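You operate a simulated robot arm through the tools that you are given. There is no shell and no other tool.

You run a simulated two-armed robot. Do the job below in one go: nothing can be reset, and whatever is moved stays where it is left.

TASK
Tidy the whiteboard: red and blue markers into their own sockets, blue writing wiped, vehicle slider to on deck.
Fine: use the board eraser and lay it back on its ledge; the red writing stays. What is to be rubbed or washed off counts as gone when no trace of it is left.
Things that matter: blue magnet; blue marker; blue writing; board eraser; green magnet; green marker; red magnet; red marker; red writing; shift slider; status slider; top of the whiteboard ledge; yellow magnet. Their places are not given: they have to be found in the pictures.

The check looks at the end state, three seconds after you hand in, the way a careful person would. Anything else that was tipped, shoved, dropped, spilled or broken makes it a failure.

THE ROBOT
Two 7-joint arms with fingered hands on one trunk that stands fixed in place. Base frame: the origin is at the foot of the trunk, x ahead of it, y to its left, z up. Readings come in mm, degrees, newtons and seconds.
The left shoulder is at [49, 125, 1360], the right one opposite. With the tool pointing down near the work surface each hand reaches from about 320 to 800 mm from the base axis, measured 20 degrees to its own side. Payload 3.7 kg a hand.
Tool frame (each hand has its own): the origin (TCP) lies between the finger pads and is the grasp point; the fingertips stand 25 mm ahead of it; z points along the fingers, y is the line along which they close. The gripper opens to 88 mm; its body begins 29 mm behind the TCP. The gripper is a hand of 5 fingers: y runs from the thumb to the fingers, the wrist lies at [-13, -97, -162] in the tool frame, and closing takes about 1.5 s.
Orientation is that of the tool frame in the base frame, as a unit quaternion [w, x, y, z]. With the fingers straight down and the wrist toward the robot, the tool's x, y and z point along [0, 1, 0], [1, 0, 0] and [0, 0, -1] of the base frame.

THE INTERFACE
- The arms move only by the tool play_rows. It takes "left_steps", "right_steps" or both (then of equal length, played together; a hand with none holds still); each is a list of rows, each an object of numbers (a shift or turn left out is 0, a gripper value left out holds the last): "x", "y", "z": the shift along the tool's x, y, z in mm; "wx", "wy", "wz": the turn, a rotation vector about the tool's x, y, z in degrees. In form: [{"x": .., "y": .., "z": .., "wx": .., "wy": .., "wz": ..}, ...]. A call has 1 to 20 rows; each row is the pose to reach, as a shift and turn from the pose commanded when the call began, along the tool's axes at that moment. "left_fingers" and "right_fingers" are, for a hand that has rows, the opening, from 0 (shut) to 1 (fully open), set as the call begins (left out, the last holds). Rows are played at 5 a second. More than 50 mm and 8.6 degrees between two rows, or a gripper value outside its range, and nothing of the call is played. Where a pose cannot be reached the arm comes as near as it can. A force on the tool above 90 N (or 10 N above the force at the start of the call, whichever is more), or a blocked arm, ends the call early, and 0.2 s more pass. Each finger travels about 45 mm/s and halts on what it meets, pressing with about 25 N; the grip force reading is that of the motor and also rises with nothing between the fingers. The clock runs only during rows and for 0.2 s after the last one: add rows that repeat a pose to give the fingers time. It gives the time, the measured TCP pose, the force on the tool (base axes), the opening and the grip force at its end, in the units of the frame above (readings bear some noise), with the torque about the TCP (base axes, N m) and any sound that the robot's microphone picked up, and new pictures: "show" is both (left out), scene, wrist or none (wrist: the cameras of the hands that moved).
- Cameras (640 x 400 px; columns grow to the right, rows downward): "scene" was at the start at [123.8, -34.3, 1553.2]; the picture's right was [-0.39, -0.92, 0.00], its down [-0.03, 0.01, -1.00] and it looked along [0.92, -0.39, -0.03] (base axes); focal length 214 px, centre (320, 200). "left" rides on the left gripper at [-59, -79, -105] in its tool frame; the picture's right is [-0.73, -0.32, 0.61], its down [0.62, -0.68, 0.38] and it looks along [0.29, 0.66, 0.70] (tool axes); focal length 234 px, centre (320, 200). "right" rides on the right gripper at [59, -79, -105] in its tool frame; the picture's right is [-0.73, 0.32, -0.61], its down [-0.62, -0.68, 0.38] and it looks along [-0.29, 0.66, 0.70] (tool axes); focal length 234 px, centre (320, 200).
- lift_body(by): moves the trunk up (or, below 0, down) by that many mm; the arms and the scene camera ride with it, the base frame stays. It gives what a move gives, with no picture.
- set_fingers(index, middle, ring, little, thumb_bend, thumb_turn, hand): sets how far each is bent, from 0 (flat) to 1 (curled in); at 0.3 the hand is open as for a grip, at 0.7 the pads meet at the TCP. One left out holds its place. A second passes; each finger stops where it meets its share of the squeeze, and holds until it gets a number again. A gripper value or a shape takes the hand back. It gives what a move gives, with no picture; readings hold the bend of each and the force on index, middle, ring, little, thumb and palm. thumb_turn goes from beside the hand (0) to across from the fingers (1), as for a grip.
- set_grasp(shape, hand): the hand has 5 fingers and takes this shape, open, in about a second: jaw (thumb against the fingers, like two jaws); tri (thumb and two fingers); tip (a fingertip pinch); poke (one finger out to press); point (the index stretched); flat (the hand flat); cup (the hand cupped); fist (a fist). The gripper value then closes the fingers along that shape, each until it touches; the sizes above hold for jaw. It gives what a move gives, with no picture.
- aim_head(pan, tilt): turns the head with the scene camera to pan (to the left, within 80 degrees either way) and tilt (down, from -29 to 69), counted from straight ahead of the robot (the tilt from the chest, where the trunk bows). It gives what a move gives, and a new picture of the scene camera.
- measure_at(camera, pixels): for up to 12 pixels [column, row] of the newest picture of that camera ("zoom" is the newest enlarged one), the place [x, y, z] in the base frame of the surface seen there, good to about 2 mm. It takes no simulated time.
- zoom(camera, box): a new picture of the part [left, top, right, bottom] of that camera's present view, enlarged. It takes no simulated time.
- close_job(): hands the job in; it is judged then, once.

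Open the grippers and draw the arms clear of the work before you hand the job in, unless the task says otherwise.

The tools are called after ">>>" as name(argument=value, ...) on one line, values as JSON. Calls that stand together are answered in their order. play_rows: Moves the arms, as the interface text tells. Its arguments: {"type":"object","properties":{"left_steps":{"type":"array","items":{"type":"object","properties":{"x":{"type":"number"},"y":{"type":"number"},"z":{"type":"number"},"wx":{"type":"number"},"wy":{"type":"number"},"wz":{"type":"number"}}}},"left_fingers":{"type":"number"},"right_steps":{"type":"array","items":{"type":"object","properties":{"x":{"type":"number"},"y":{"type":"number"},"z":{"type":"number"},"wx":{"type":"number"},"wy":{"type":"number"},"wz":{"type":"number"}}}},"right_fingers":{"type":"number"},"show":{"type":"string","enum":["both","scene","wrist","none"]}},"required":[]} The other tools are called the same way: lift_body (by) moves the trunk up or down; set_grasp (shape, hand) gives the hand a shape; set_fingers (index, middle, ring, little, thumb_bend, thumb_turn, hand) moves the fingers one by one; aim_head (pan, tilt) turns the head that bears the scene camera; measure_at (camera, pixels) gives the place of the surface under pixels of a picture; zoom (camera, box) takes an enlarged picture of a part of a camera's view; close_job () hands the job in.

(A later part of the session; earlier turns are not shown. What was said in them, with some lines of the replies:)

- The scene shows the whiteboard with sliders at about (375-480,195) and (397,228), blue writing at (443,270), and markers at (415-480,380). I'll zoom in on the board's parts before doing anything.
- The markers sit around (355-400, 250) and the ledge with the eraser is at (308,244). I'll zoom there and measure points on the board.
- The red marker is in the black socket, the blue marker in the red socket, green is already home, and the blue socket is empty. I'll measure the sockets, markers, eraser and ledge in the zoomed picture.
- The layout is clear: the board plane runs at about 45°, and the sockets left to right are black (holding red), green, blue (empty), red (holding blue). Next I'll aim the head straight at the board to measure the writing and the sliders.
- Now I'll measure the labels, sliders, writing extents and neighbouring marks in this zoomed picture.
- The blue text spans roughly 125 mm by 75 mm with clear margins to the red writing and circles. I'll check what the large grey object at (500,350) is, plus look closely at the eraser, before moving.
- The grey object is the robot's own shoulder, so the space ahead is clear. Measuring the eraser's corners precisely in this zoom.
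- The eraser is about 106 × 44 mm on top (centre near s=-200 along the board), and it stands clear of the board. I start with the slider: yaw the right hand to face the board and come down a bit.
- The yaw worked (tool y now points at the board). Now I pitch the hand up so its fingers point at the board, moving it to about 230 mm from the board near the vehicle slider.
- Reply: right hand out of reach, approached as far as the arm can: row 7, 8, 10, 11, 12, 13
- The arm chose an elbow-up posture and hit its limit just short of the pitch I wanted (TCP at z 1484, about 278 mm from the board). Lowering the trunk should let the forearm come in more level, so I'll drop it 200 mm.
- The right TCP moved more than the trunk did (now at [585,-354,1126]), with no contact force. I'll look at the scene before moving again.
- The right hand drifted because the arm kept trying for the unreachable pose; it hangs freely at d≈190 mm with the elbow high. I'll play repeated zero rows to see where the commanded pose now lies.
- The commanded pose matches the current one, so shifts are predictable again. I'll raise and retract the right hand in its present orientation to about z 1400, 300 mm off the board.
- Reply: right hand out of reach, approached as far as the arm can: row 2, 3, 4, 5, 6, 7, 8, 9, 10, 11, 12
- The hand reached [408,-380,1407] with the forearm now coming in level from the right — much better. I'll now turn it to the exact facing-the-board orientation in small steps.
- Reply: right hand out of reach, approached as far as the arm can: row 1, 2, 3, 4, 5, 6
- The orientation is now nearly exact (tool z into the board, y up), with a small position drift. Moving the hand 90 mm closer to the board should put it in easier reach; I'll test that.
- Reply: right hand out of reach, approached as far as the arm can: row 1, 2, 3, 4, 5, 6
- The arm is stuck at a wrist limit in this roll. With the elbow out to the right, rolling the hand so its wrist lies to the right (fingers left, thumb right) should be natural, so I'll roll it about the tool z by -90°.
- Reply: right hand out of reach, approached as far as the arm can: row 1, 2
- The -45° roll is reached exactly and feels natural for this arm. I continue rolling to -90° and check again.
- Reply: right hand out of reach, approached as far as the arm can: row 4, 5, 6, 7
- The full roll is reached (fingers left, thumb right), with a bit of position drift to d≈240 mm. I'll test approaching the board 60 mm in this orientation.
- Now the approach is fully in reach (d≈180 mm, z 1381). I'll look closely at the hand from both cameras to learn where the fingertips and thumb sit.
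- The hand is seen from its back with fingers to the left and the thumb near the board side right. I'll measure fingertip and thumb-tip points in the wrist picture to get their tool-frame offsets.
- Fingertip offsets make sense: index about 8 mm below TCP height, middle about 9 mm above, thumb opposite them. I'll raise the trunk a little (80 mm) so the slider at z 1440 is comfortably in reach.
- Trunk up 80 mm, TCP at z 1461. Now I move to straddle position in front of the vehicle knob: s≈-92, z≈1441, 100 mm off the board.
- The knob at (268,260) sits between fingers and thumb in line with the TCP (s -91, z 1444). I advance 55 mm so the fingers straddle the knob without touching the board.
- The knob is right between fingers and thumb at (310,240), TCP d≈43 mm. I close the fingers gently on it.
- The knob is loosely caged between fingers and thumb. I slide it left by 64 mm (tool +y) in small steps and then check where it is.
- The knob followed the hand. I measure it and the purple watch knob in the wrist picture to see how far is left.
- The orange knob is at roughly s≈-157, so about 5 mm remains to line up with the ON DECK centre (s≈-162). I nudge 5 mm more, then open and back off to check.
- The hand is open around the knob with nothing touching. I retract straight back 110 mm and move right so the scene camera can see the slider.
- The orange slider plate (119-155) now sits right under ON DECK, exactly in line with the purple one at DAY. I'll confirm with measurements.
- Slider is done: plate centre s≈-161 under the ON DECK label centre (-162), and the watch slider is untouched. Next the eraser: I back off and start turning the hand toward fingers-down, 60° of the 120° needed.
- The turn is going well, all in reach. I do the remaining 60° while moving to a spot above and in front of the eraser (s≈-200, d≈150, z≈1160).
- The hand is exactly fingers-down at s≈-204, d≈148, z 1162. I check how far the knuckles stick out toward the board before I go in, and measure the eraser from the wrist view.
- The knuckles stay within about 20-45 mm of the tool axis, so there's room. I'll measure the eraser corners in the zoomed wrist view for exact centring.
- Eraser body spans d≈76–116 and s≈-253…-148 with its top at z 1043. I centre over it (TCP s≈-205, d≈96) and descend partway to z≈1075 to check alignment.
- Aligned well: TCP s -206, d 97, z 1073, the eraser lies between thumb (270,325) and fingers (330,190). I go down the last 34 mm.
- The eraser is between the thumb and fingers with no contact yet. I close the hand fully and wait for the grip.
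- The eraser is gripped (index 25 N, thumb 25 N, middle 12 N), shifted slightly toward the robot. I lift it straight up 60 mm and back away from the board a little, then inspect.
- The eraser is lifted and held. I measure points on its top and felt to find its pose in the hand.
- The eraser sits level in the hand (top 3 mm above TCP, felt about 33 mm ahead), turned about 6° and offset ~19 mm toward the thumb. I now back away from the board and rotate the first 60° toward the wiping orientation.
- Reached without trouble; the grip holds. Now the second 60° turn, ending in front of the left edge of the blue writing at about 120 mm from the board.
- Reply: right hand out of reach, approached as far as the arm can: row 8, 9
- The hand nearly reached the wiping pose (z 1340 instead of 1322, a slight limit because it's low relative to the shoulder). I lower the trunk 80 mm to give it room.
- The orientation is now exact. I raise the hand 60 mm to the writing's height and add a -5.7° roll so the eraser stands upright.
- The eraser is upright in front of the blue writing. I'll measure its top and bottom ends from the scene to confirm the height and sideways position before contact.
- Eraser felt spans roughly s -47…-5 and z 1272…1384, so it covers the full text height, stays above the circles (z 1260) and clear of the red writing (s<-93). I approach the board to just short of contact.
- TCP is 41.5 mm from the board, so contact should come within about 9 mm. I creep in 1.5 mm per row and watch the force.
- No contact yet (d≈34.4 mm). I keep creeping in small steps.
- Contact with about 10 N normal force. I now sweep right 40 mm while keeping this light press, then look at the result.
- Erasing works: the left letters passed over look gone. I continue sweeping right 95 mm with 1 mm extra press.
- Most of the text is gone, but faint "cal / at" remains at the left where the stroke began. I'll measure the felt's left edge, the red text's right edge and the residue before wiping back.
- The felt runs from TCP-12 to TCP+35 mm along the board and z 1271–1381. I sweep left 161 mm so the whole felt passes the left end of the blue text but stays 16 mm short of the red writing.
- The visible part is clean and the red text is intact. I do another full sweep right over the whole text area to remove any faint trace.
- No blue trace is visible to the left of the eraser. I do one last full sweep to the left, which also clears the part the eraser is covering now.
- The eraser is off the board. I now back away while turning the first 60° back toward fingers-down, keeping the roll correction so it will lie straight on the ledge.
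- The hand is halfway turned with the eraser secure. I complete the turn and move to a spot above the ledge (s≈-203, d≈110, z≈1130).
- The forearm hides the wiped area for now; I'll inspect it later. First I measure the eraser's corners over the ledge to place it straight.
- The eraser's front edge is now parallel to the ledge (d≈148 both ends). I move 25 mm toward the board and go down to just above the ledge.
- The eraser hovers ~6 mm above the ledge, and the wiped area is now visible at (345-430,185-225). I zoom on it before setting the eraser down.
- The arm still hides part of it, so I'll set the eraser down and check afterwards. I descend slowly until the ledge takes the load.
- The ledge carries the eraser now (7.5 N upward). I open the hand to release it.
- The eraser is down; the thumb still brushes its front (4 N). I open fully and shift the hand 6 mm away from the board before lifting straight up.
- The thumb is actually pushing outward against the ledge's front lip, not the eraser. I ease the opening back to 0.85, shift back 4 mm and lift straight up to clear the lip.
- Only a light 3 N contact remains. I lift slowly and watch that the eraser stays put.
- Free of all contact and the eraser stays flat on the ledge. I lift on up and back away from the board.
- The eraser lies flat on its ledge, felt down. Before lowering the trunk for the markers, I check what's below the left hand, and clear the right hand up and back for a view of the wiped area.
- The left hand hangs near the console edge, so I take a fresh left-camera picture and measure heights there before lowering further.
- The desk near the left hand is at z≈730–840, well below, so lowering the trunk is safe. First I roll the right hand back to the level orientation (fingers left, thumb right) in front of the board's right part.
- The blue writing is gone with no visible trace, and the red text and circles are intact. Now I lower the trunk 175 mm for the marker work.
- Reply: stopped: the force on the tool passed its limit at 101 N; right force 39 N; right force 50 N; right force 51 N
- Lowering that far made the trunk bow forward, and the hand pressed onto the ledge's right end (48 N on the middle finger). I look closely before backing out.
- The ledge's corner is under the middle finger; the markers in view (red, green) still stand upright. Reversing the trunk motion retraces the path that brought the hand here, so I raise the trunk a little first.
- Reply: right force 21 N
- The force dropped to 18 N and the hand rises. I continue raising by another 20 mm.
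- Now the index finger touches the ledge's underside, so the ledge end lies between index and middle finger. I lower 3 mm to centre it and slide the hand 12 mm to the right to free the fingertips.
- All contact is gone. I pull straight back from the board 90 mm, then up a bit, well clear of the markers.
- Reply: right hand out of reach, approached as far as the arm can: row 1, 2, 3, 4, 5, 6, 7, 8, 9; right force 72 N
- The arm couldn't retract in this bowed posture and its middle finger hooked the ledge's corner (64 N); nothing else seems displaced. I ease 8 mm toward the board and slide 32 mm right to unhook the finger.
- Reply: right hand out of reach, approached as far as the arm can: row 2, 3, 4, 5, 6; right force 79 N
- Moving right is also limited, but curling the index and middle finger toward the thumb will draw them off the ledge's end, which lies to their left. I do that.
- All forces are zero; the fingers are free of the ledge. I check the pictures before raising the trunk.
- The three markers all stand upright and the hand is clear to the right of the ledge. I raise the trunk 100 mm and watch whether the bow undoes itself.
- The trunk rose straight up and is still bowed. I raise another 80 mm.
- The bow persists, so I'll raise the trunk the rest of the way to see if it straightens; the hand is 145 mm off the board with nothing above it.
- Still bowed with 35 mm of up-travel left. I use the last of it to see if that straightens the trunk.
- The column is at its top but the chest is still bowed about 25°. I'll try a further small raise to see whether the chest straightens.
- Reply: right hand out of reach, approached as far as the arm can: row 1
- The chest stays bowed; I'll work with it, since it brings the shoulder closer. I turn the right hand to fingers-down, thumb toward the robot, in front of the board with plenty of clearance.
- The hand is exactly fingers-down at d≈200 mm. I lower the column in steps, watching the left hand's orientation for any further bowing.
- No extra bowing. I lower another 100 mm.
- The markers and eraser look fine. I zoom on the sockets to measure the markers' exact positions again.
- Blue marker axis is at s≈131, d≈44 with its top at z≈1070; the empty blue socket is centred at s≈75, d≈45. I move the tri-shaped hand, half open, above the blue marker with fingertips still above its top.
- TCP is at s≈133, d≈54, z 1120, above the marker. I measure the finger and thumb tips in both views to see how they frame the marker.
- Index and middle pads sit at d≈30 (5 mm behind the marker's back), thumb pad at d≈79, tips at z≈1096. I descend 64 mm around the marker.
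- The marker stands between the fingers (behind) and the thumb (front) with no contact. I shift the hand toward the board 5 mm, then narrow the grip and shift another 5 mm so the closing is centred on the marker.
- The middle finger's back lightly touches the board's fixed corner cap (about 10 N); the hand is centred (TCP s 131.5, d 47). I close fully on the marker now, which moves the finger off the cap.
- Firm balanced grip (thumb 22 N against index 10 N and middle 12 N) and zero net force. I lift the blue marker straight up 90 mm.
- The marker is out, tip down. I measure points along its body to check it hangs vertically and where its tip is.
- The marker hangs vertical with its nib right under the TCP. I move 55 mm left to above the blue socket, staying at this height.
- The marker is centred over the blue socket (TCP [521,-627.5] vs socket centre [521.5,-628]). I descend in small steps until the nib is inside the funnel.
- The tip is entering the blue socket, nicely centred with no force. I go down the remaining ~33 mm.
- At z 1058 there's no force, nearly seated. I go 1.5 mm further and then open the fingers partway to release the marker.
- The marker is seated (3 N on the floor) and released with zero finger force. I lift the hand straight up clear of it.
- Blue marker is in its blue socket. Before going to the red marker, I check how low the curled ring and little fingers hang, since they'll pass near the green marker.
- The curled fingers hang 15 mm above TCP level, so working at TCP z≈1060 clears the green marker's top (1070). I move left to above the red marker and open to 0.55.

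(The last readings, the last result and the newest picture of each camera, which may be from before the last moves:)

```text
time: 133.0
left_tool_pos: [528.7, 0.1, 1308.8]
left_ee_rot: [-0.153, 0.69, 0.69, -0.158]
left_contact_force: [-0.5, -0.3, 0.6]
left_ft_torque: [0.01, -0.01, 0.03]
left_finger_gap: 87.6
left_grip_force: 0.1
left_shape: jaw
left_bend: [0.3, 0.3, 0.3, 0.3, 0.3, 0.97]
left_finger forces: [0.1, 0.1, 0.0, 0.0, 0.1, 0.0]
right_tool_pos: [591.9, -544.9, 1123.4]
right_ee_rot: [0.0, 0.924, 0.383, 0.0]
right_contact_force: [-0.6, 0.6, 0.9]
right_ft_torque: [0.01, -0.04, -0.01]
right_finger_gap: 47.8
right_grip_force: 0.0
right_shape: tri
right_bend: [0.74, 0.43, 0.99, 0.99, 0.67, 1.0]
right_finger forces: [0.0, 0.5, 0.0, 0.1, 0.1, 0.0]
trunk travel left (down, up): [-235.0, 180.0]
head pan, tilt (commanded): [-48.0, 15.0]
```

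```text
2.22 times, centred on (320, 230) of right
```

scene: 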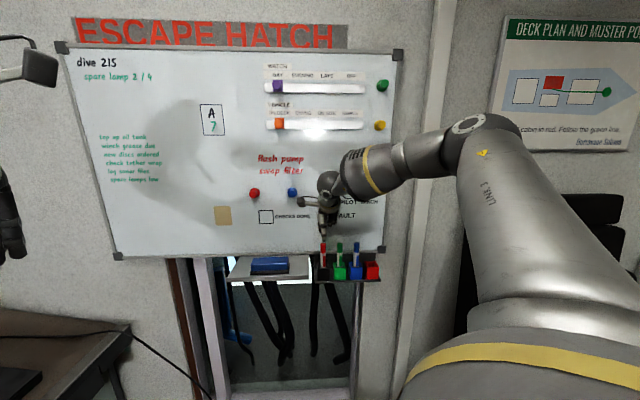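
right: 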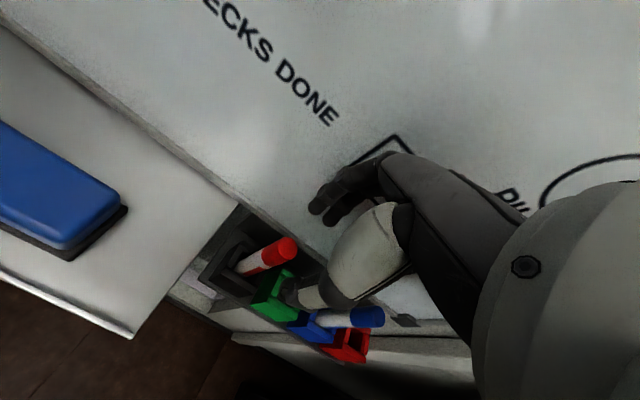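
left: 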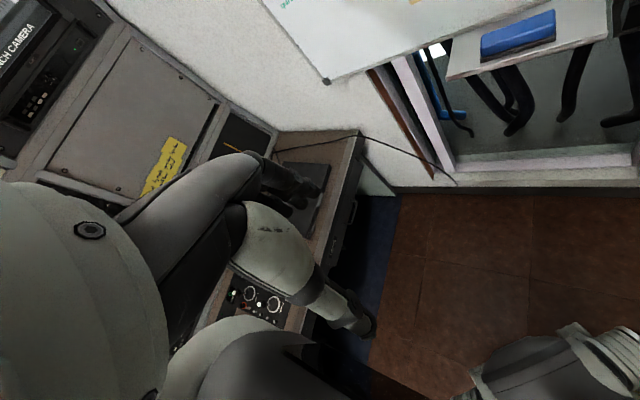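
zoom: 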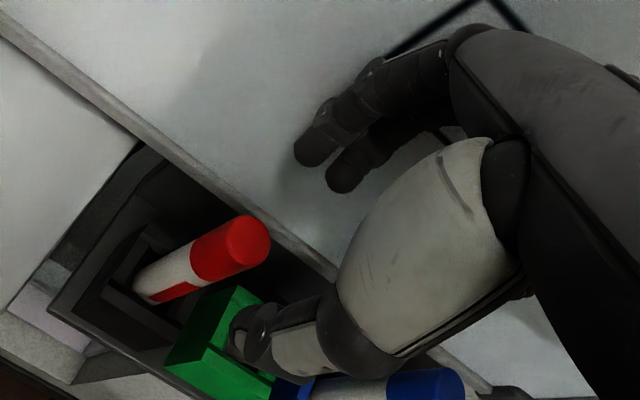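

TCP is at s≈-33, d≈54, z 1123 above the red marker, and the framing looks the same as with the blue one. I descend 63 mm around it.

>>> play_rows(right_steps=[{"x": 1, "y": -1, "z": 15}, {"x": 1, "y": -1, "z": 30}, {"x": 1, "y": -1, "z": 45}, {"x": 1, "y": -1, "z": 55}, {"x": 1, "y": -1, "z": 63}, {"x": 1, "y": -1, "z": 63}], show="both")

>>> zoom(camera="scene", box=[290, 205, 386, 277])

>>> zoom(camera="right", box=[200, 140, 440, 320])

```text
time: 134.4
left_tool_pos: [530.0, 1.2, 1309.1]
left_ee_rot: [-0.153, 0.69, 0.69, -0.157]
left_contact_force: [0.0, 0.0, 0.3]
left_ft_torque: [0.02, 0.0, 0.02]
left_finger_gap: 87.6
left_grip_force: 0.1
left_shape: jaw
left_bend: [0.3, 0.3, 0.3, 0.3, 0.3, 0.97]
left_finger forces: [0.0, 0.0, 0.1, 0.1, 0.1, 0.1]
right_tool_pos: [589.7, -542.4, 1060.9]
right_ee_rot: [0.0, 0.924, 0.382, 0.0]
right_contact_force: [0.3, -0.2, 0.1]
right_ft_torque: [0.01, -0.02, -0.01]
right_finger_gap: 48.0
right_grip_force: 0.1
right_shape: tri
right_bend: [0.74, 0.43, 0.99, 0.99, 0.67, 1.0]
right_finger forces: [0.0, 0.0, 0.0, 0.1, 0.1, 0.0]
trunk travel left (down, up): [-235.0, 180.0]
head pan, tilt (commanded): [-48.0, 15.0]
```

scene: 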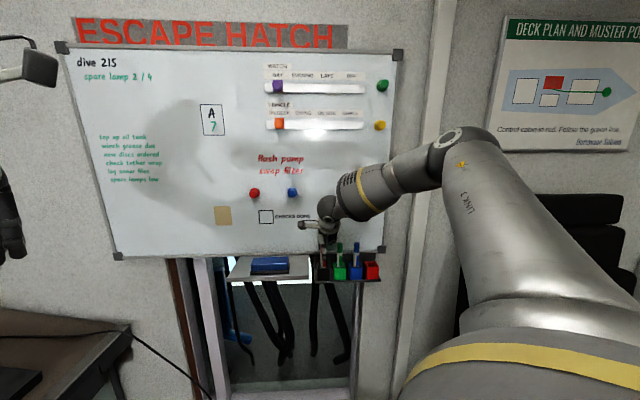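
right: 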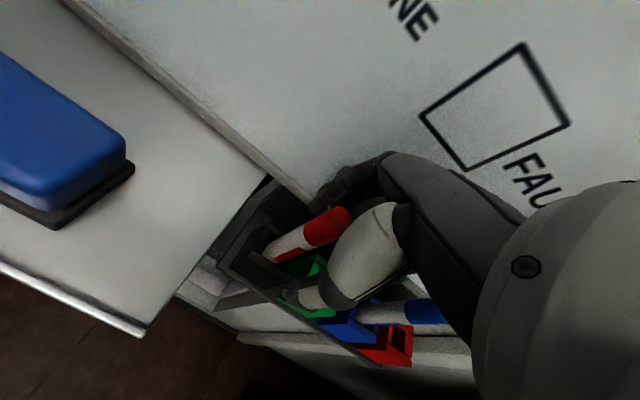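

```text
5.56 times, centred on (338, 241) of scene
```

zoom: 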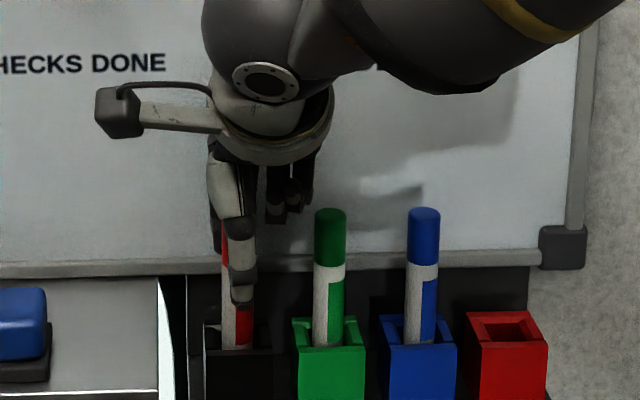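

```text
2.22 times, centred on (320, 230) of right
```

zoom: 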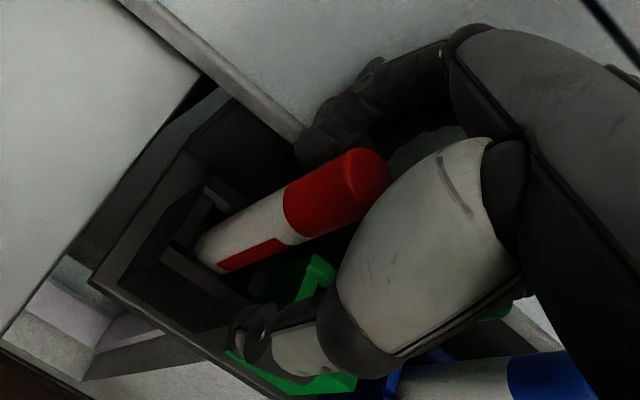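

No contact anywhere. I shift 7 mm toward the board, narrow the grip, shift another 4 mm to centre, as before.

>>> play_rows(right_steps=[{"y": 2.5}, {"y": 5}, {"y": 7}, {"y": 7}], show="none")

>>> play_rows(right_steps=[{"y": 0}, {"y": 0}, {"y": 0}, {"y": 1.5}, {"y": 3}, {"y": 4}, {"y": 4}], right_fingers=0.38, show="none")

```text
time: 135.4
left_tool_pos: [528.1, 1.1, 1308.4]
left_ee_rot: [-0.152, 0.69, 0.69, -0.157]
left_contact_force: [-0.3, -0.3, -1.0]
left_ft_torque: [-0.02, 0.01, 0.0]
left_finger_gap: 87.5
left_grip_force: 0.0
left_shape: jaw
left_bend: [0.3, 0.3, 0.3, 0.3, 0.3, 0.97]
left_finger forces: [0.0, 0.0, 0.0, 0.0, 0.0, 0.0]
right_tool_pos: [594.9, -548.0, 1062.4]
right_ee_rot: [0.0, 0.924, 0.383, 0.0]
right_contact_force: [-7.9, 8.1, 1.6]
right_ft_torque: [-0.21, -0.18, -0.07]
right_finger_gap: 45.4
right_grip_force: 0.0
right_shape: tri
right_bend: [0.74, 0.48, 0.99, 0.99, 0.67, 1.0]
right_finger forces: [0.0, 11.2, 0.0, 0.0, 0.1, 0.1]
trunk travel left (down, up): [-235.0, 180.0]
head pan, tilt (commanded): [-48.0, 15.0]
```

```text
time: 137.0
left_tool_pos: [527.8, 0.9, 1309.7]
left_ee_rot: [-0.153, 0.69, 0.69, -0.158]
left_contact_force: [-0.8, 0.3, 0.2]
left_ft_torque: [0.0, -0.02, -0.01]
left_finger_gap: 87.8
left_grip_force: 0.0
left_shape: jaw
left_bend: [0.3, 0.3, 0.3, 0.3, 0.3, 0.97]
left_finger forces: [0.1, 0.1, 0.0, 0.0, 0.0, 0.1]
right_tool_pos: [597.3, -549.2, 1062.7]
right_ee_rot: [0.0, 0.924, 0.382, 0.0]
right_contact_force: [-6.9, 4.9, 2.5]
right_ft_torque: [-0.17, -0.11, -0.13]
right_finger_gap: 32.1
right_grip_force: 0.0
right_shape: tri
right_bend: [0.74, 0.54, 0.99, 0.99, 0.73, 1.0]
right_finger forces: [0.0, 8.1, 0.0, 0.0, 0.0, 0.0]
trunk travel left (down, up): [-235.0, 180.0]
head pan, tilt (commanded): [-48.0, 15.0]
```

Same light touch of the middle finger's back on the board as before; TCP is centred (s -34, d 47). I close on the red marker.

>>> play_rows(right_steps=[{"y": 0}, {"y": 0}, {"y": 0}, {"y": 0}, {"y": 0}, {"y": 0}, {"y": 0}], right_fingers=0.0, show="wrist")

>>> zoom(camera="scene", box=[290, 205, 386, 277])

```text
time: 138.6
left_tool_pos: [528.7, -1.2, 1308.4]
left_ee_rot: [-0.152, 0.69, 0.69, -0.157]
left_contact_force: [0.0, 0.5, 0.5]
left_ft_torque: [0.01, 0.0, 0.01]
left_finger_gap: 87.5
left_grip_force: 0.1
left_shape: jaw
left_bend: [0.3, 0.3, 0.3, 0.3, 0.3, 0.97]
left_finger forces: [0.0, 0.0, 0.1, 0.0, 0.0, 0.0]
right_tool_pos: [598.1, -549.6, 1062.2]
right_ee_rot: [0.0, 0.924, 0.383, 0.001]
right_contact_force: [-0.2, -1.2, -0.2]
right_ft_torque: [-0.02, 0.02, -0.01]
right_finger_gap: 11.8
right_grip_force: 24.4
right_shape: tri
right_bend: [0.72, 0.58, 1.0, 1.0, 0.74, 1.0]
right_finger forces: [10.1, 10.8, 0.0, 0.1, 21.6, 0.0]
trunk travel left (down, up): [-235.0, 180.0]
head pan, tilt (commanded): [-48.0, 15.0]
```

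right: 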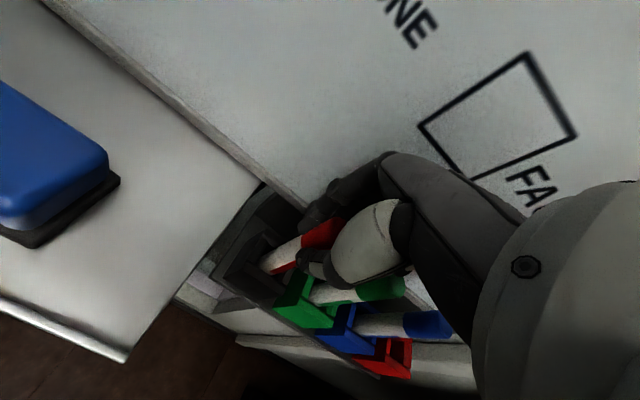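

```text
5.56 times, centred on (338, 241) of scene
```

zoom: 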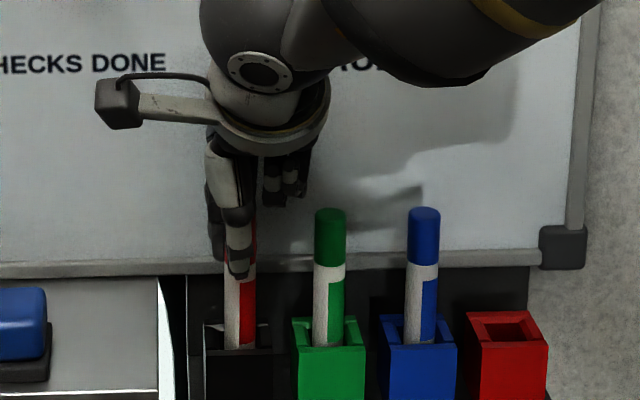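

The red marker is gripped evenly with zero net force. I lift it straight up 155 mm so its tip clears the other markers' tops.

>>> play_rows(right_steps=[{"z": -8}, {"z": -18}, {"z": -30}, {"z": -45}, {"z": -60}, {"z": -78}, {"z": -96}, {"z": -116}, {"z": -136}, {"z": -155}, {"z": -155}], show="both")

>>> zoom(camera="scene", box=[290, 185, 402, 269])

```text
time: 141.0
left_tool_pos: [528.2, -0.2, 1308.6]
left_ee_rot: [-0.152, 0.69, 0.69, -0.157]
left_contact_force: [-1.0, 0.1, 0.0]
left_ft_torque: [-0.03, 0.01, 0.02]
left_finger_gap: 87.8
left_grip_force: 0.0
left_shape: jaw
left_bend: [0.3, 0.3, 0.3, 0.3, 0.3, 0.97]
left_finger forces: [0.0, 0.0, 0.0, 0.1, 0.0, 0.0]
right_tool_pos: [597.9, -550.5, 1217.1]
right_ee_rot: [0.001, 0.924, 0.382, 0.0]
right_contact_force: [-0.5, -0.8, -0.5]
right_ft_torque: [0.0, 0.02, -0.02]
right_finger_gap: 11.6
right_grip_force: 25.2
right_shape: tri
right_bend: [0.72, 0.58, 1.0, 1.0, 0.74, 1.0]
right_finger forces: [9.6, 13.2, 0.0, 0.0, 21.8, 0.1]
trunk travel left (down, up): [-235.0, 180.0]
head pan, tilt (commanded): [-48.0, 15.0]
```

scene: 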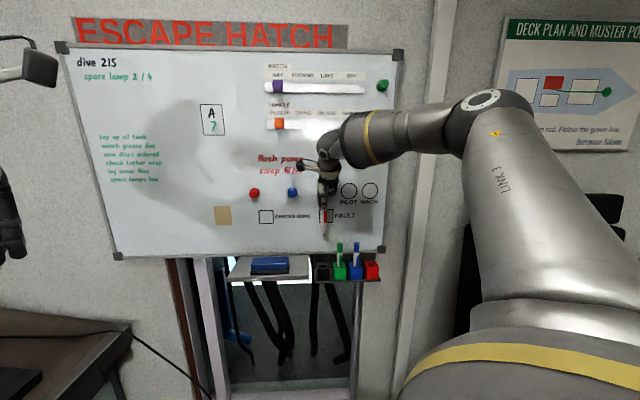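
right: 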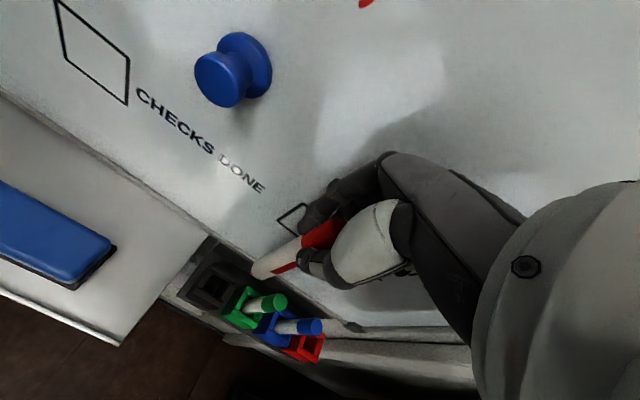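

```text
4.76 times, centred on (346, 227) of scene
```

zoom: 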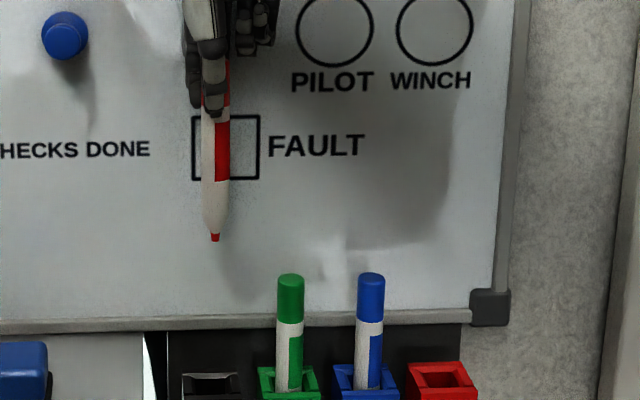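

The red marker is out and hanging nearly vertical. I measure its nib and body to position it precisely.

>>> measure_at(camera="zoom", pixels=[[215, 238], [216, 215], [216, 190], [217, 165], [218, 140], [222, 110], [440, 370], [415, 368], [470, 366], [412, 388], [475, 386]])

```text
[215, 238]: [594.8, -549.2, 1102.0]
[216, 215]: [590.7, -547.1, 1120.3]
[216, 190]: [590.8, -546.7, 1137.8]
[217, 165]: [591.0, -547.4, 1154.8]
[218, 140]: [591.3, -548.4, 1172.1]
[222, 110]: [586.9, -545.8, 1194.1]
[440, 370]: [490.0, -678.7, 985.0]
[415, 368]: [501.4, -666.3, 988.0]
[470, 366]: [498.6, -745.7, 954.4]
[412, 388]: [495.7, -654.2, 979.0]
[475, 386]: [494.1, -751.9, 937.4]
```

The marker hangs vertical under the TCP with its nib at z≈1100, above the other tops (1070). I move 164 mm right to above the red socket.

>>> play_rows(right_steps=[{"x": -15, "y": -3}, {"x": -35, "y": -5}, {"x": -58, "y": -5}, {"x": -82, "y": -5}, {"x": -106, "y": -5}, {"x": -128, "y": -4}, {"x": -148, "y": -2}, {"x": -160, "y": 0}, {"x": -164.1, "y": 0.6}, {"x": -164.1, "y": 0.6}, {"x": -164.1, "y": 0.6}], show="both")

>>> zoom(camera="scene", box=[305, 195, 417, 279])

```text
time: 143.4
left_tool_pos: [529.5, 1.1, 1309.9]
left_ee_rot: [-0.152, 0.69, 0.69, -0.157]
left_contact_force: [0.6, 0.3, 0.3]
left_ft_torque: [-0.01, 0.02, 0.01]
left_finger_gap: 87.7
left_grip_force: 0.2
left_shape: jaw
left_bend: [0.3, 0.3, 0.3, 0.3, 0.3, 0.97]
left_finger forces: [0.1, 0.1, 0.0, 0.0, 0.0, 0.0]
right_tool_pos: [482.4, -666.7, 1215.7]
right_ee_rot: [0.0, 0.924, 0.383, 0.0]
right_contact_force: [-1.5, 2.7, -0.6]
right_ft_torque: [-0.02, -0.02, 0.02]
right_finger_gap: 11.6
right_grip_force: 25.5
right_shape: tri
right_bend: [0.72, 0.58, 1.0, 1.0, 0.74, 1.0]
right_finger forces: [9.7, 16.9, 0.1, 0.0, 22.2, 0.0]
trunk travel left (down, up): [-235.0, 180.0]
head pan, tilt (commanded): [-48.0, 15.0]
```

scene: 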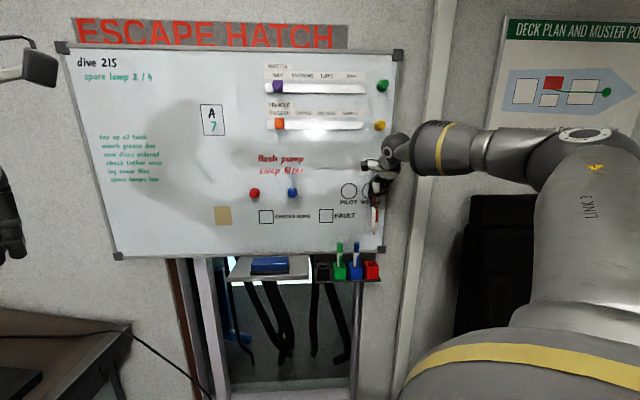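
right: 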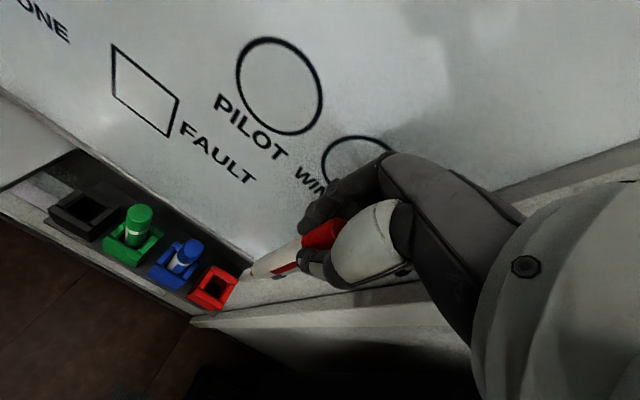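

```text
4.76 times, centred on (361, 237) of scene
```

zoom: 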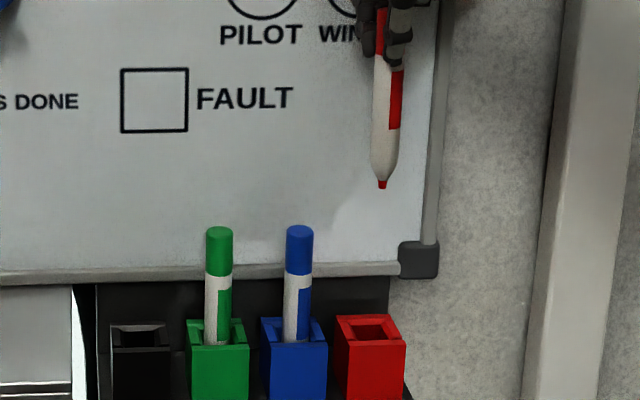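

The marker is over the red socket (TCP [482.4,-666.7], the same spot where the blue one was gripped). The middle finger lightly brushes the board, so I ease back 3 mm and descend until the nib is just above the socket.

>>> play_rows(right_steps=[{"y": -3}, {"y": -3, "z": 15}, {"y": -3, "z": 32}, {"y": -3, "z": 50}, {"y": -3, "z": 68}, {"y": -3, "z": 84}, {"y": -3, "z": 95}, {"y": -1, "z": 100}, {"y": 0, "z": 100}, {"y": 0, "z": 100}], show="both")

>>> zoom(camera="scene", box=[330, 215, 400, 285])

>>> zoom(camera="right", box=[160, 170, 360, 320])

```text
time: 145.6
left_tool_pos: [529.9, 1.8, 1309.2]
left_ee_rot: [-0.153, 0.69, 0.69, -0.157]
left_contact_force: [0.2, 0.0, 0.2]
left_ft_torque: [-0.01, 0.0, -0.02]
left_finger_gap: 88.0
left_grip_force: 0.1
left_shape: jaw
left_bend: [0.3, 0.3, 0.3, 0.3, 0.3, 0.97]
left_finger forces: [0.0, 0.0, 0.0, 0.0, 0.0, 0.0]
right_tool_pos: [482.5, -667.5, 1116.6]
right_ee_rot: [0.0, 0.924, 0.383, 0.0]
right_contact_force: [-1.4, 1.1, -0.2]
right_ft_torque: [-0.03, 0.02, 0.0]
right_finger_gap: 11.5
right_grip_force: 25.5
right_shape: tri
right_bend: [0.72, 0.58, 1.0, 1.0, 0.74, 1.0]
right_finger forces: [9.7, 15.9, 0.0, 0.1, 21.8, 0.0]
trunk travel left (down, up): [-235.0, 180.0]
head pan, tilt (commanded): [-48.0, 15.0]
```

scene: 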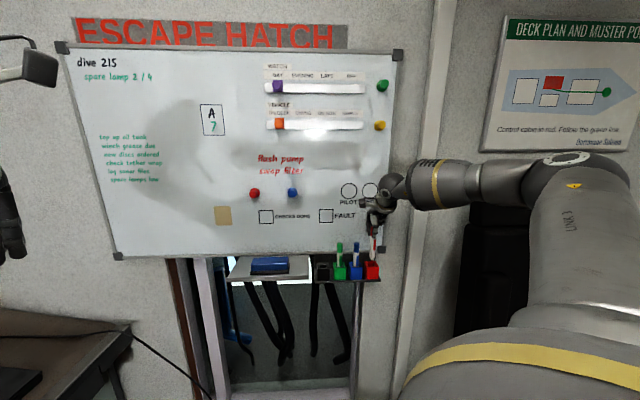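
right: 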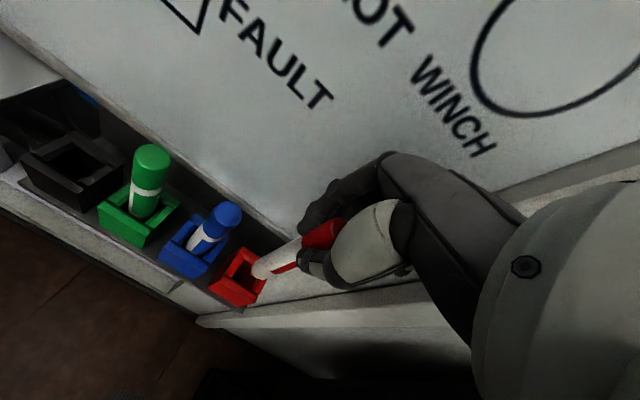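

```text
5.71 times, centred on (365, 250) of scene
```

zoom: 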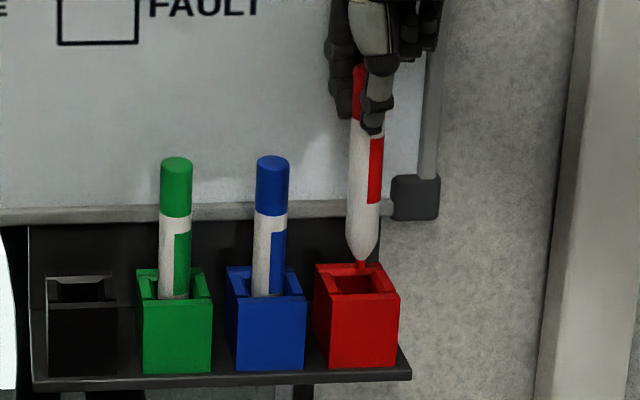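

```text
2.67 times, centred on (260, 245) of right
```

zoom: 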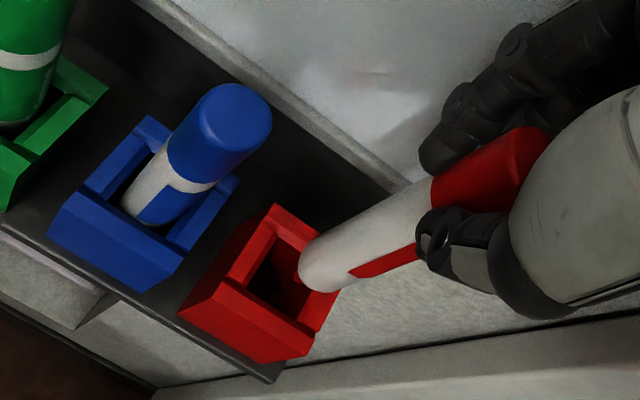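

The nib is right at the red socket's mouth. I lower it in small steps into the socket.

>>> play_rows(right_steps=[{"z": 6}, {"z": 12}, {"z": 18}, {"z": 25}, {"z": 32}, {"z": 39}, {"z": 45}, {"z": 50}, {"z": 52}, {"z": 52}], show="both")

>>> zoom(camera="scene", box=[330, 215, 400, 285])

```text
time: 147.8
left_tool_pos: [529.7, -0.1, 1308.8]
left_ee_rot: [-0.153, 0.69, 0.689, -0.156]
left_contact_force: [-0.2, -0.2, 0.1]
left_ft_torque: [-0.03, -0.02, -0.01]
left_finger_gap: 87.5
left_grip_force: 0.0
left_shape: jaw
left_bend: [0.3, 0.3, 0.3, 0.3, 0.3, 0.97]
left_finger forces: [0.1, 0.0, 0.0, 0.0, 0.0, 0.0]
right_tool_pos: [482.8, -666.7, 1063.4]
right_ee_rot: [0.0, 0.924, 0.383, 0.0]
right_contact_force: [-1.9, 1.4, -0.3]
right_ft_torque: [-0.05, -0.07, -0.04]
right_finger_gap: 11.3
right_grip_force: 24.9
right_shape: tri
right_bend: [0.72, 0.58, 1.0, 1.0, 0.74, 1.0]
right_finger forces: [9.6, 15.5, 0.0, 0.0, 21.6, 0.0]
trunk travel left (down, up): [-235.0, 180.0]
head pan, tilt (commanded): [-48.0, 15.0]
```

scene: 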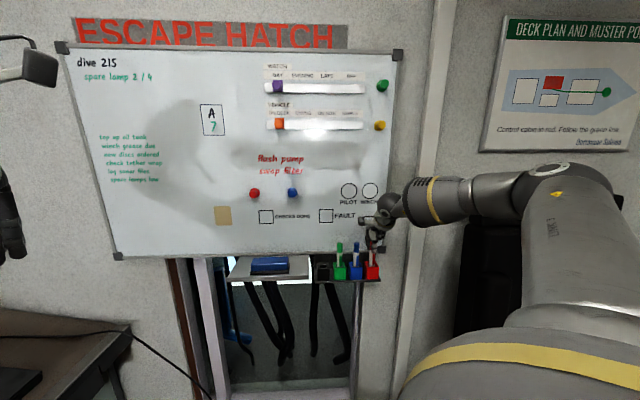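
right: 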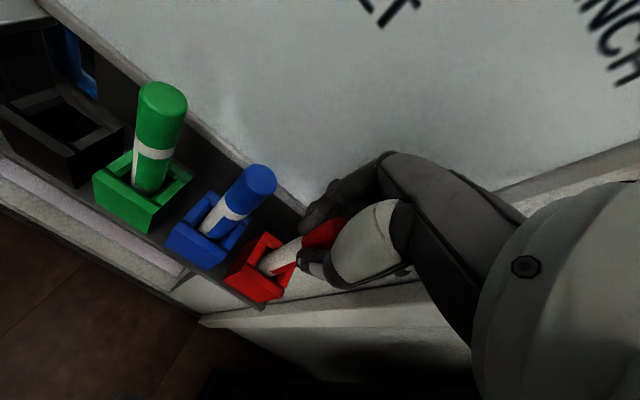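

```text
5.71 times, centred on (365, 250) of scene
```

zoom: 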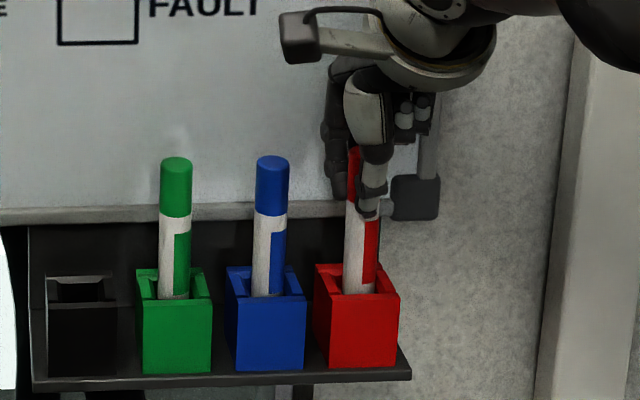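

The red marker is almost seated in the red socket. I go 2 mm further to touch the floor, then open the fingers.

>>> play_rows(right_steps=[{"z": 1}, {"z": 2.2}, {"z": 2.2}], show="none")

```text
time: 148.6
left_tool_pos: [528.5, 0.1, 1308.7]
left_ee_rot: [-0.152, 0.69, 0.69, -0.157]
left_contact_force: [0.4, 0.5, -0.2]
left_ft_torque: [0.02, 0.01, -0.04]
left_finger_gap: 87.7
left_grip_force: 0.2
left_shape: jaw
left_bend: [0.3, 0.3, 0.3, 0.3, 0.3, 0.97]
left_finger forces: [0.1, 0.1, 0.1, 0.0, 0.0, 0.0]
right_tool_pos: [482.8, -667.0, 1062.2]
right_ee_rot: [0.0, 0.924, 0.382, 0.0]
right_contact_force: [-1.9, 0.9, 1.2]
right_ft_torque: [-0.03, -0.02, 0.0]
right_finger_gap: 11.6
right_grip_force: 24.3
right_shape: tri
right_bend: [0.72, 0.58, 1.0, 1.0, 0.74, 1.0]
right_finger forces: [9.6, 15.5, 0.0, 0.0, 21.6, 0.1]
trunk travel left (down, up): [-235.0, 180.0]
head pan, tilt (commanded): [-48.0, 15.0]
```

The marker is seated (z 1062, about 1 N). I open to 0.38 and ease the hand 6 mm back toward the robot.

>>> play_rows(right_steps=[{"z": 0}, {"z": 0}, {"y": -1}, {"y": -2.5}, {"y": -4}, {"y": -6}, {"y": -6}], right_fingers=0.38, show="wrist")

>>> zoom(camera="scene", box=[330, 215, 400, 285])

```text
time: 150.2
left_tool_pos: [529.9, 0.3, 1309.1]
left_ee_rot: [-0.152, 0.69, 0.69, -0.158]
left_contact_force: [-0.5, -0.2, 0.1]
left_ft_torque: [0.03, 0.0, 0.0]
left_finger_gap: 87.6
left_grip_force: 0.0
left_shape: jaw
left_bend: [0.3, 0.3, 0.3, 0.3, 0.3, 0.97]
left_finger forces: [0.1, 0.0, 0.1, 0.0, 0.0, 0.0]
right_tool_pos: [479.2, -662.3, 1062.8]
right_ee_rot: [-0.001, 0.924, 0.383, 0.0]
right_contact_force: [0.2, 0.5, -0.6]
right_ft_torque: [-0.03, 0.0, 0.01]
right_finger_gap: 33.3
right_grip_force: 0.0
right_shape: tri
right_bend: [0.74, 0.5, 0.99, 0.99, 0.73, 1.0]
right_finger forces: [0.1, 0.0, 0.0, 0.0, 0.1, 0.1]
trunk travel left (down, up): [-235.0, 180.0]
head pan, tilt (commanded): [-48.0, 15.0]
```

right: 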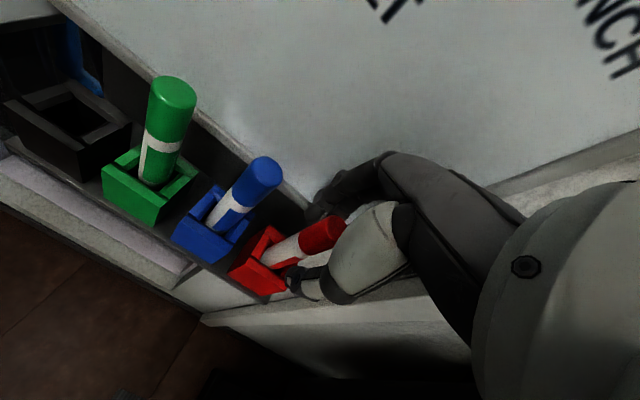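

```text
5.71 times, centred on (365, 250) of scene
```

zoom: 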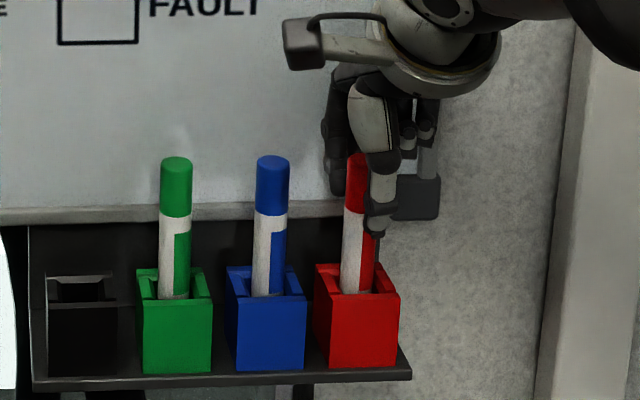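

The red marker is released with no finger contact. I lift the hand straight up and then back away from the board.

>>> play_rows(right_steps=[{"z": -8}, {"z": -18}, {"z": -30}, {"z": -45}, {"z": -60}, {"z": -75}, {"y": -15, "z": -90}, {"y": -40, "z": -100}, {"y": -70, "z": -105}, {"y": -105, "z": -110}, {"y": -140, "z": -110}, {"y": -140, "z": -110}], show="both")

>>> zoom(camera="scene", box=[305, 225, 385, 285])

>>> zoom(camera="scene", box=[215, 230, 325, 299])

```text
time: 152.8
left_tool_pos: [529.7, -0.3, 1308.1]
left_ee_rot: [-0.154, 0.69, 0.689, -0.157]
left_contact_force: [-0.4, -0.8, -0.6]
left_ft_torque: [0.05, 0.03, -0.02]
left_finger_gap: 87.6
left_grip_force: 0.1
left_shape: jaw
left_bend: [0.3, 0.3, 0.3, 0.3, 0.3, 0.97]
left_finger forces: [0.0, 0.0, 0.0, 0.0, 0.1, 0.1]
right_tool_pos: [378.9, -562.9, 1171.6]
right_ee_rot: [-0.001, 0.924, 0.381, -0.001]
right_contact_force: [-0.2, -0.2, 0.3]
right_ft_torque: [0.0, 0.0, 0.0]
right_finger_gap: 33.4
right_grip_force: 0.1
right_shape: tri
right_bend: [0.74, 0.5, 0.99, 0.99, 0.73, 1.0]
right_finger forces: [0.0, 0.0, 0.0, 0.1, 0.0, 0.1]
trunk travel left (down, up): [-235.0, 180.0]
head pan, tilt (commanded): [-48.0, 15.0]
```

scene: 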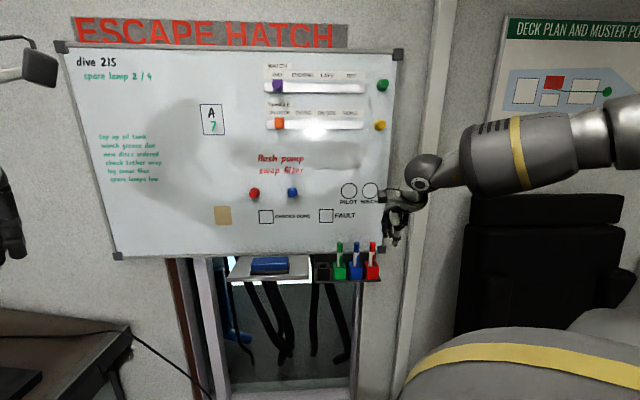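
right: 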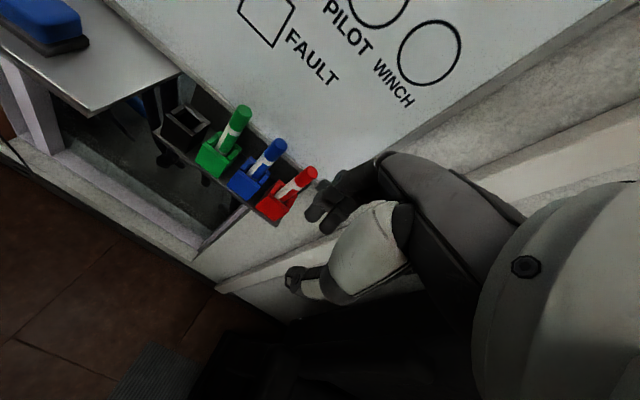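

```text
6.67 times, centred on (345, 255) of scene
```

zoom: 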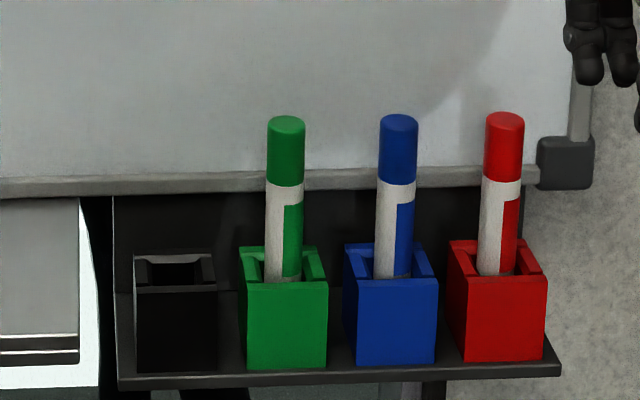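

```text
5.80 times, centred on (270, 264) of scene
```

zoom: 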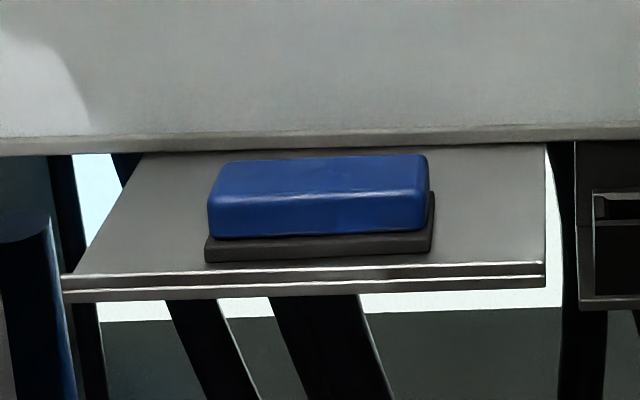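

Green, blue and red markers now all stand in their own sockets, and the eraser lies on its ledge. I zoom on the writing area and sliders for a careful check of traces and of the red text.

>>> zoom(camera="scene", box=[240, 130, 400, 230])

>>> zoom(camera="scene", box=[305, 140, 390, 193])

>>> zoom(camera="scene", box=[240, 145, 320, 195])

>>> zoom(camera="scene", box=[255, 55, 399, 145])

```text
4.00 times, centred on (320, 180) of scene
```

zoom: 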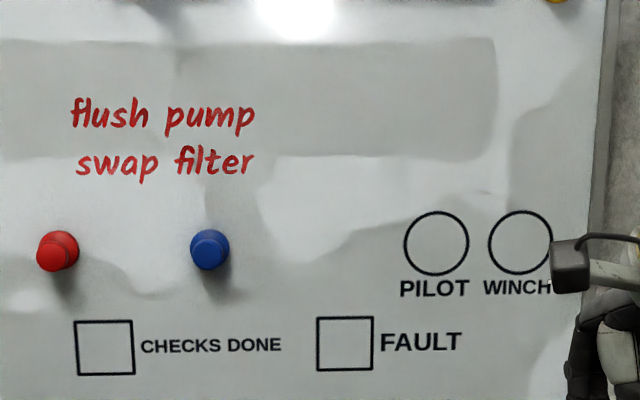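

```text
7.53 times, centred on (348, 166) of scene
```

zoom: 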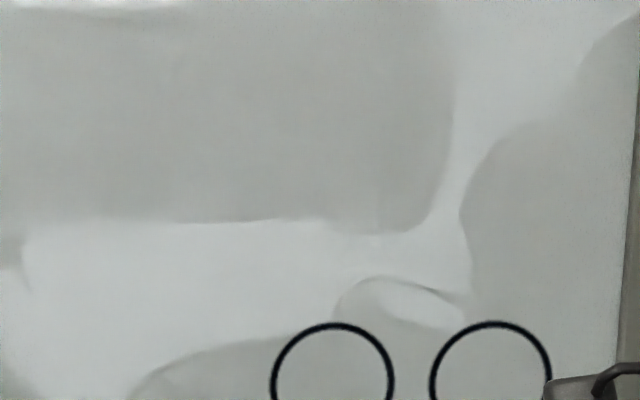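

```text
8.00 times, centred on (280, 170) of scene
```

zoom: 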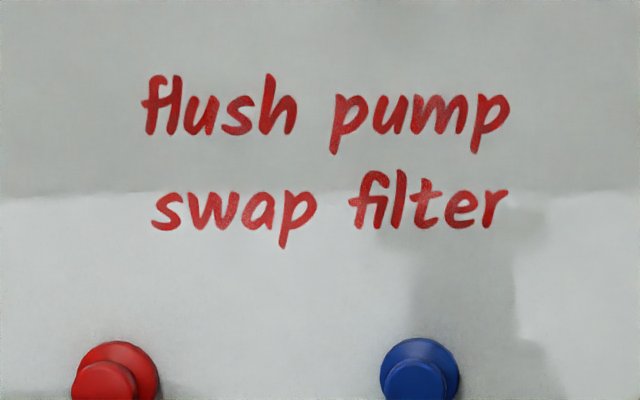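

```text
4.44 times, centred on (327, 100) of scene
```

zoom: 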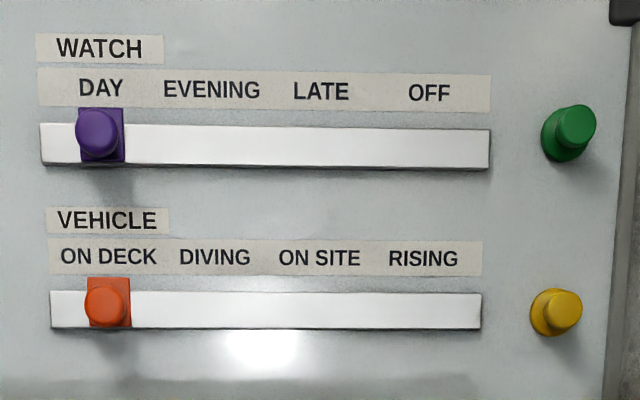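

Everything checks: blue writing gone without trace, red text intact, VEHICLE at ON DECK, WATCH still at DAY, and all four magnets in place. I open the right hand fully and draw it further back from the board.

>>> play_rows(right_steps=[{"y": -15, "z": -10}, {"y": -30, "z": -20}, {"y": -45, "z": -30}, {"y": -60, "z": -40}, {"y": -60, "z": -40}, {"y": -60, "z": -40}], right_fingers=1.0, show="both")

```text
time: 154.2
left_tool_pos: [529.7, -0.8, 1309.4]
left_ee_rot: [-0.152, 0.69, 0.69, -0.157]
left_contact_force: [0.3, 0.4, -0.1]
left_ft_torque: [0.0, -0.03, 0.02]
left_finger_gap: 87.8
left_grip_force: 0.1
left_shape: jaw
left_bend: [0.3, 0.3, 0.3, 0.3, 0.3, 0.97]
left_finger forces: [0.0, 0.0, 0.1, 0.1, 0.0, 0.0]
right_tool_pos: [338.3, -520.6, 1211.6]
right_ee_rot: [0.0, 0.924, 0.383, 0.0]
right_contact_force: [-0.9, 0.0, -0.1]
right_ft_torque: [0.04, -0.01, -0.02]
right_finger_gap: 87.6
right_grip_force: 0.1
right_shape: tri
right_bend: [0.3, 0.3, 0.99, 0.99, 0.3, 0.98]
right_finger forces: [0.0, 0.0, 0.0, 0.1, 0.1, 0.1]
trunk travel left (down, up): [-235.0, 180.0]
head pan, tilt (commanded): [-48.0, 15.0]
```

scene: 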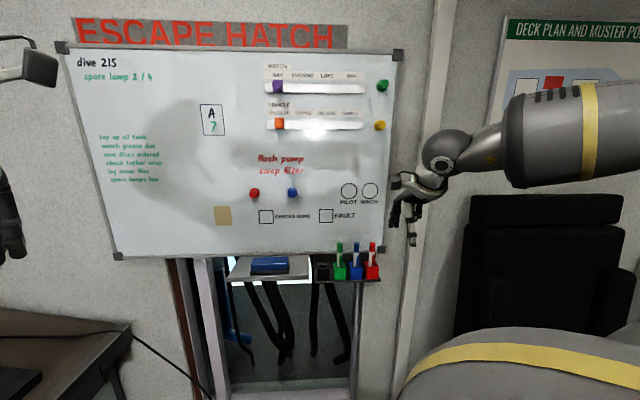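
right: 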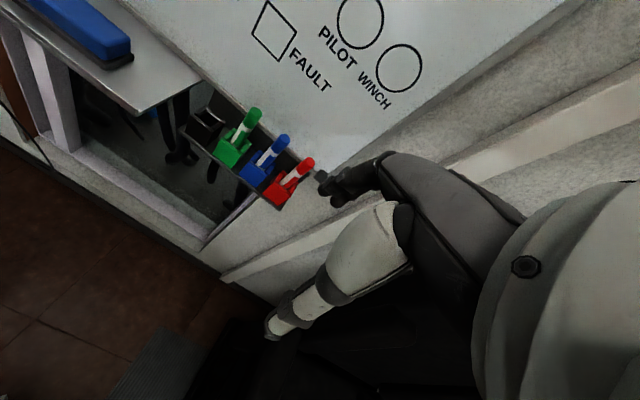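

Both hands are open and well away from the board. One last measurement of the eraser and slider to be sure before handing in.

>>> zoom(camera="scene", box=[215, 230, 325, 299])

>>> measure_at(camera="zoom", pixels=[[235, 175], [410, 170], [320, 180], [215, 250], [425, 243], [210, 225], [422, 218], [100, 270], [530, 265]])

```text
5.80 times, centred on (270, 264) of scene
```

zoom: 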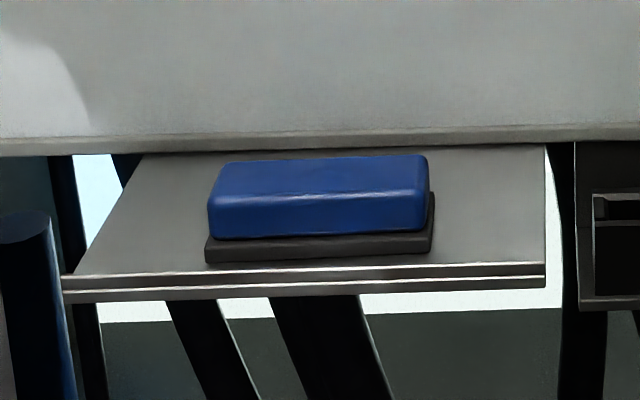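

```text
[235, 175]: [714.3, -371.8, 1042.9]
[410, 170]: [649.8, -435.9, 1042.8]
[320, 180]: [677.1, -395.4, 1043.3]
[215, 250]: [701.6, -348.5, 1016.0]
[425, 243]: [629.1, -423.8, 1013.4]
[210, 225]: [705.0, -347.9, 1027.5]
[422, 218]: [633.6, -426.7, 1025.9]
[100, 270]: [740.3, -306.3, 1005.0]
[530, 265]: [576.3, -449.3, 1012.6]
```

The eraser lies flat (top at z≈1043 everywhere) and fully within the ledge, and all other goals are confirmed. I hand the job in.

>>> close_job()

```text
The job is handed in.
```

The whiteboard is tidied and the job is handed in. My last pictures show every goal met; the result of the check has not come back.

- **Markers:** the blue marker is in the blue socket and the red marker is in the red socket. The green marker was not moved.
- **Blue writing:** wiped with the board eraser, and no trace shows in the zoomed pictures. The red writing is intact.
- **Eraser:** it lies flat on its ledge, felt side down, close to where it started.
- **Vehicle slider:** the handle sits under ON DECK. The watch slider is still at DAY, and all four magnets are in place.

**Collision:** the right hand hit the ledge hard once. Lowering the trunk made the chest bow forward, and the hand came down on the right end of the ledge with about 100 N. It then caught there a second time at up to about 75 N before I freed it. I saw no sign afterwards that the ledge, the eraser or any marker had moved. The chest is still bowed about 25 degrees because I could not straighten it.

The middle finger also brushed the board lightly while I was handling the markers. Nothing there looks disturbed.

Both hands are open and clear of the board.
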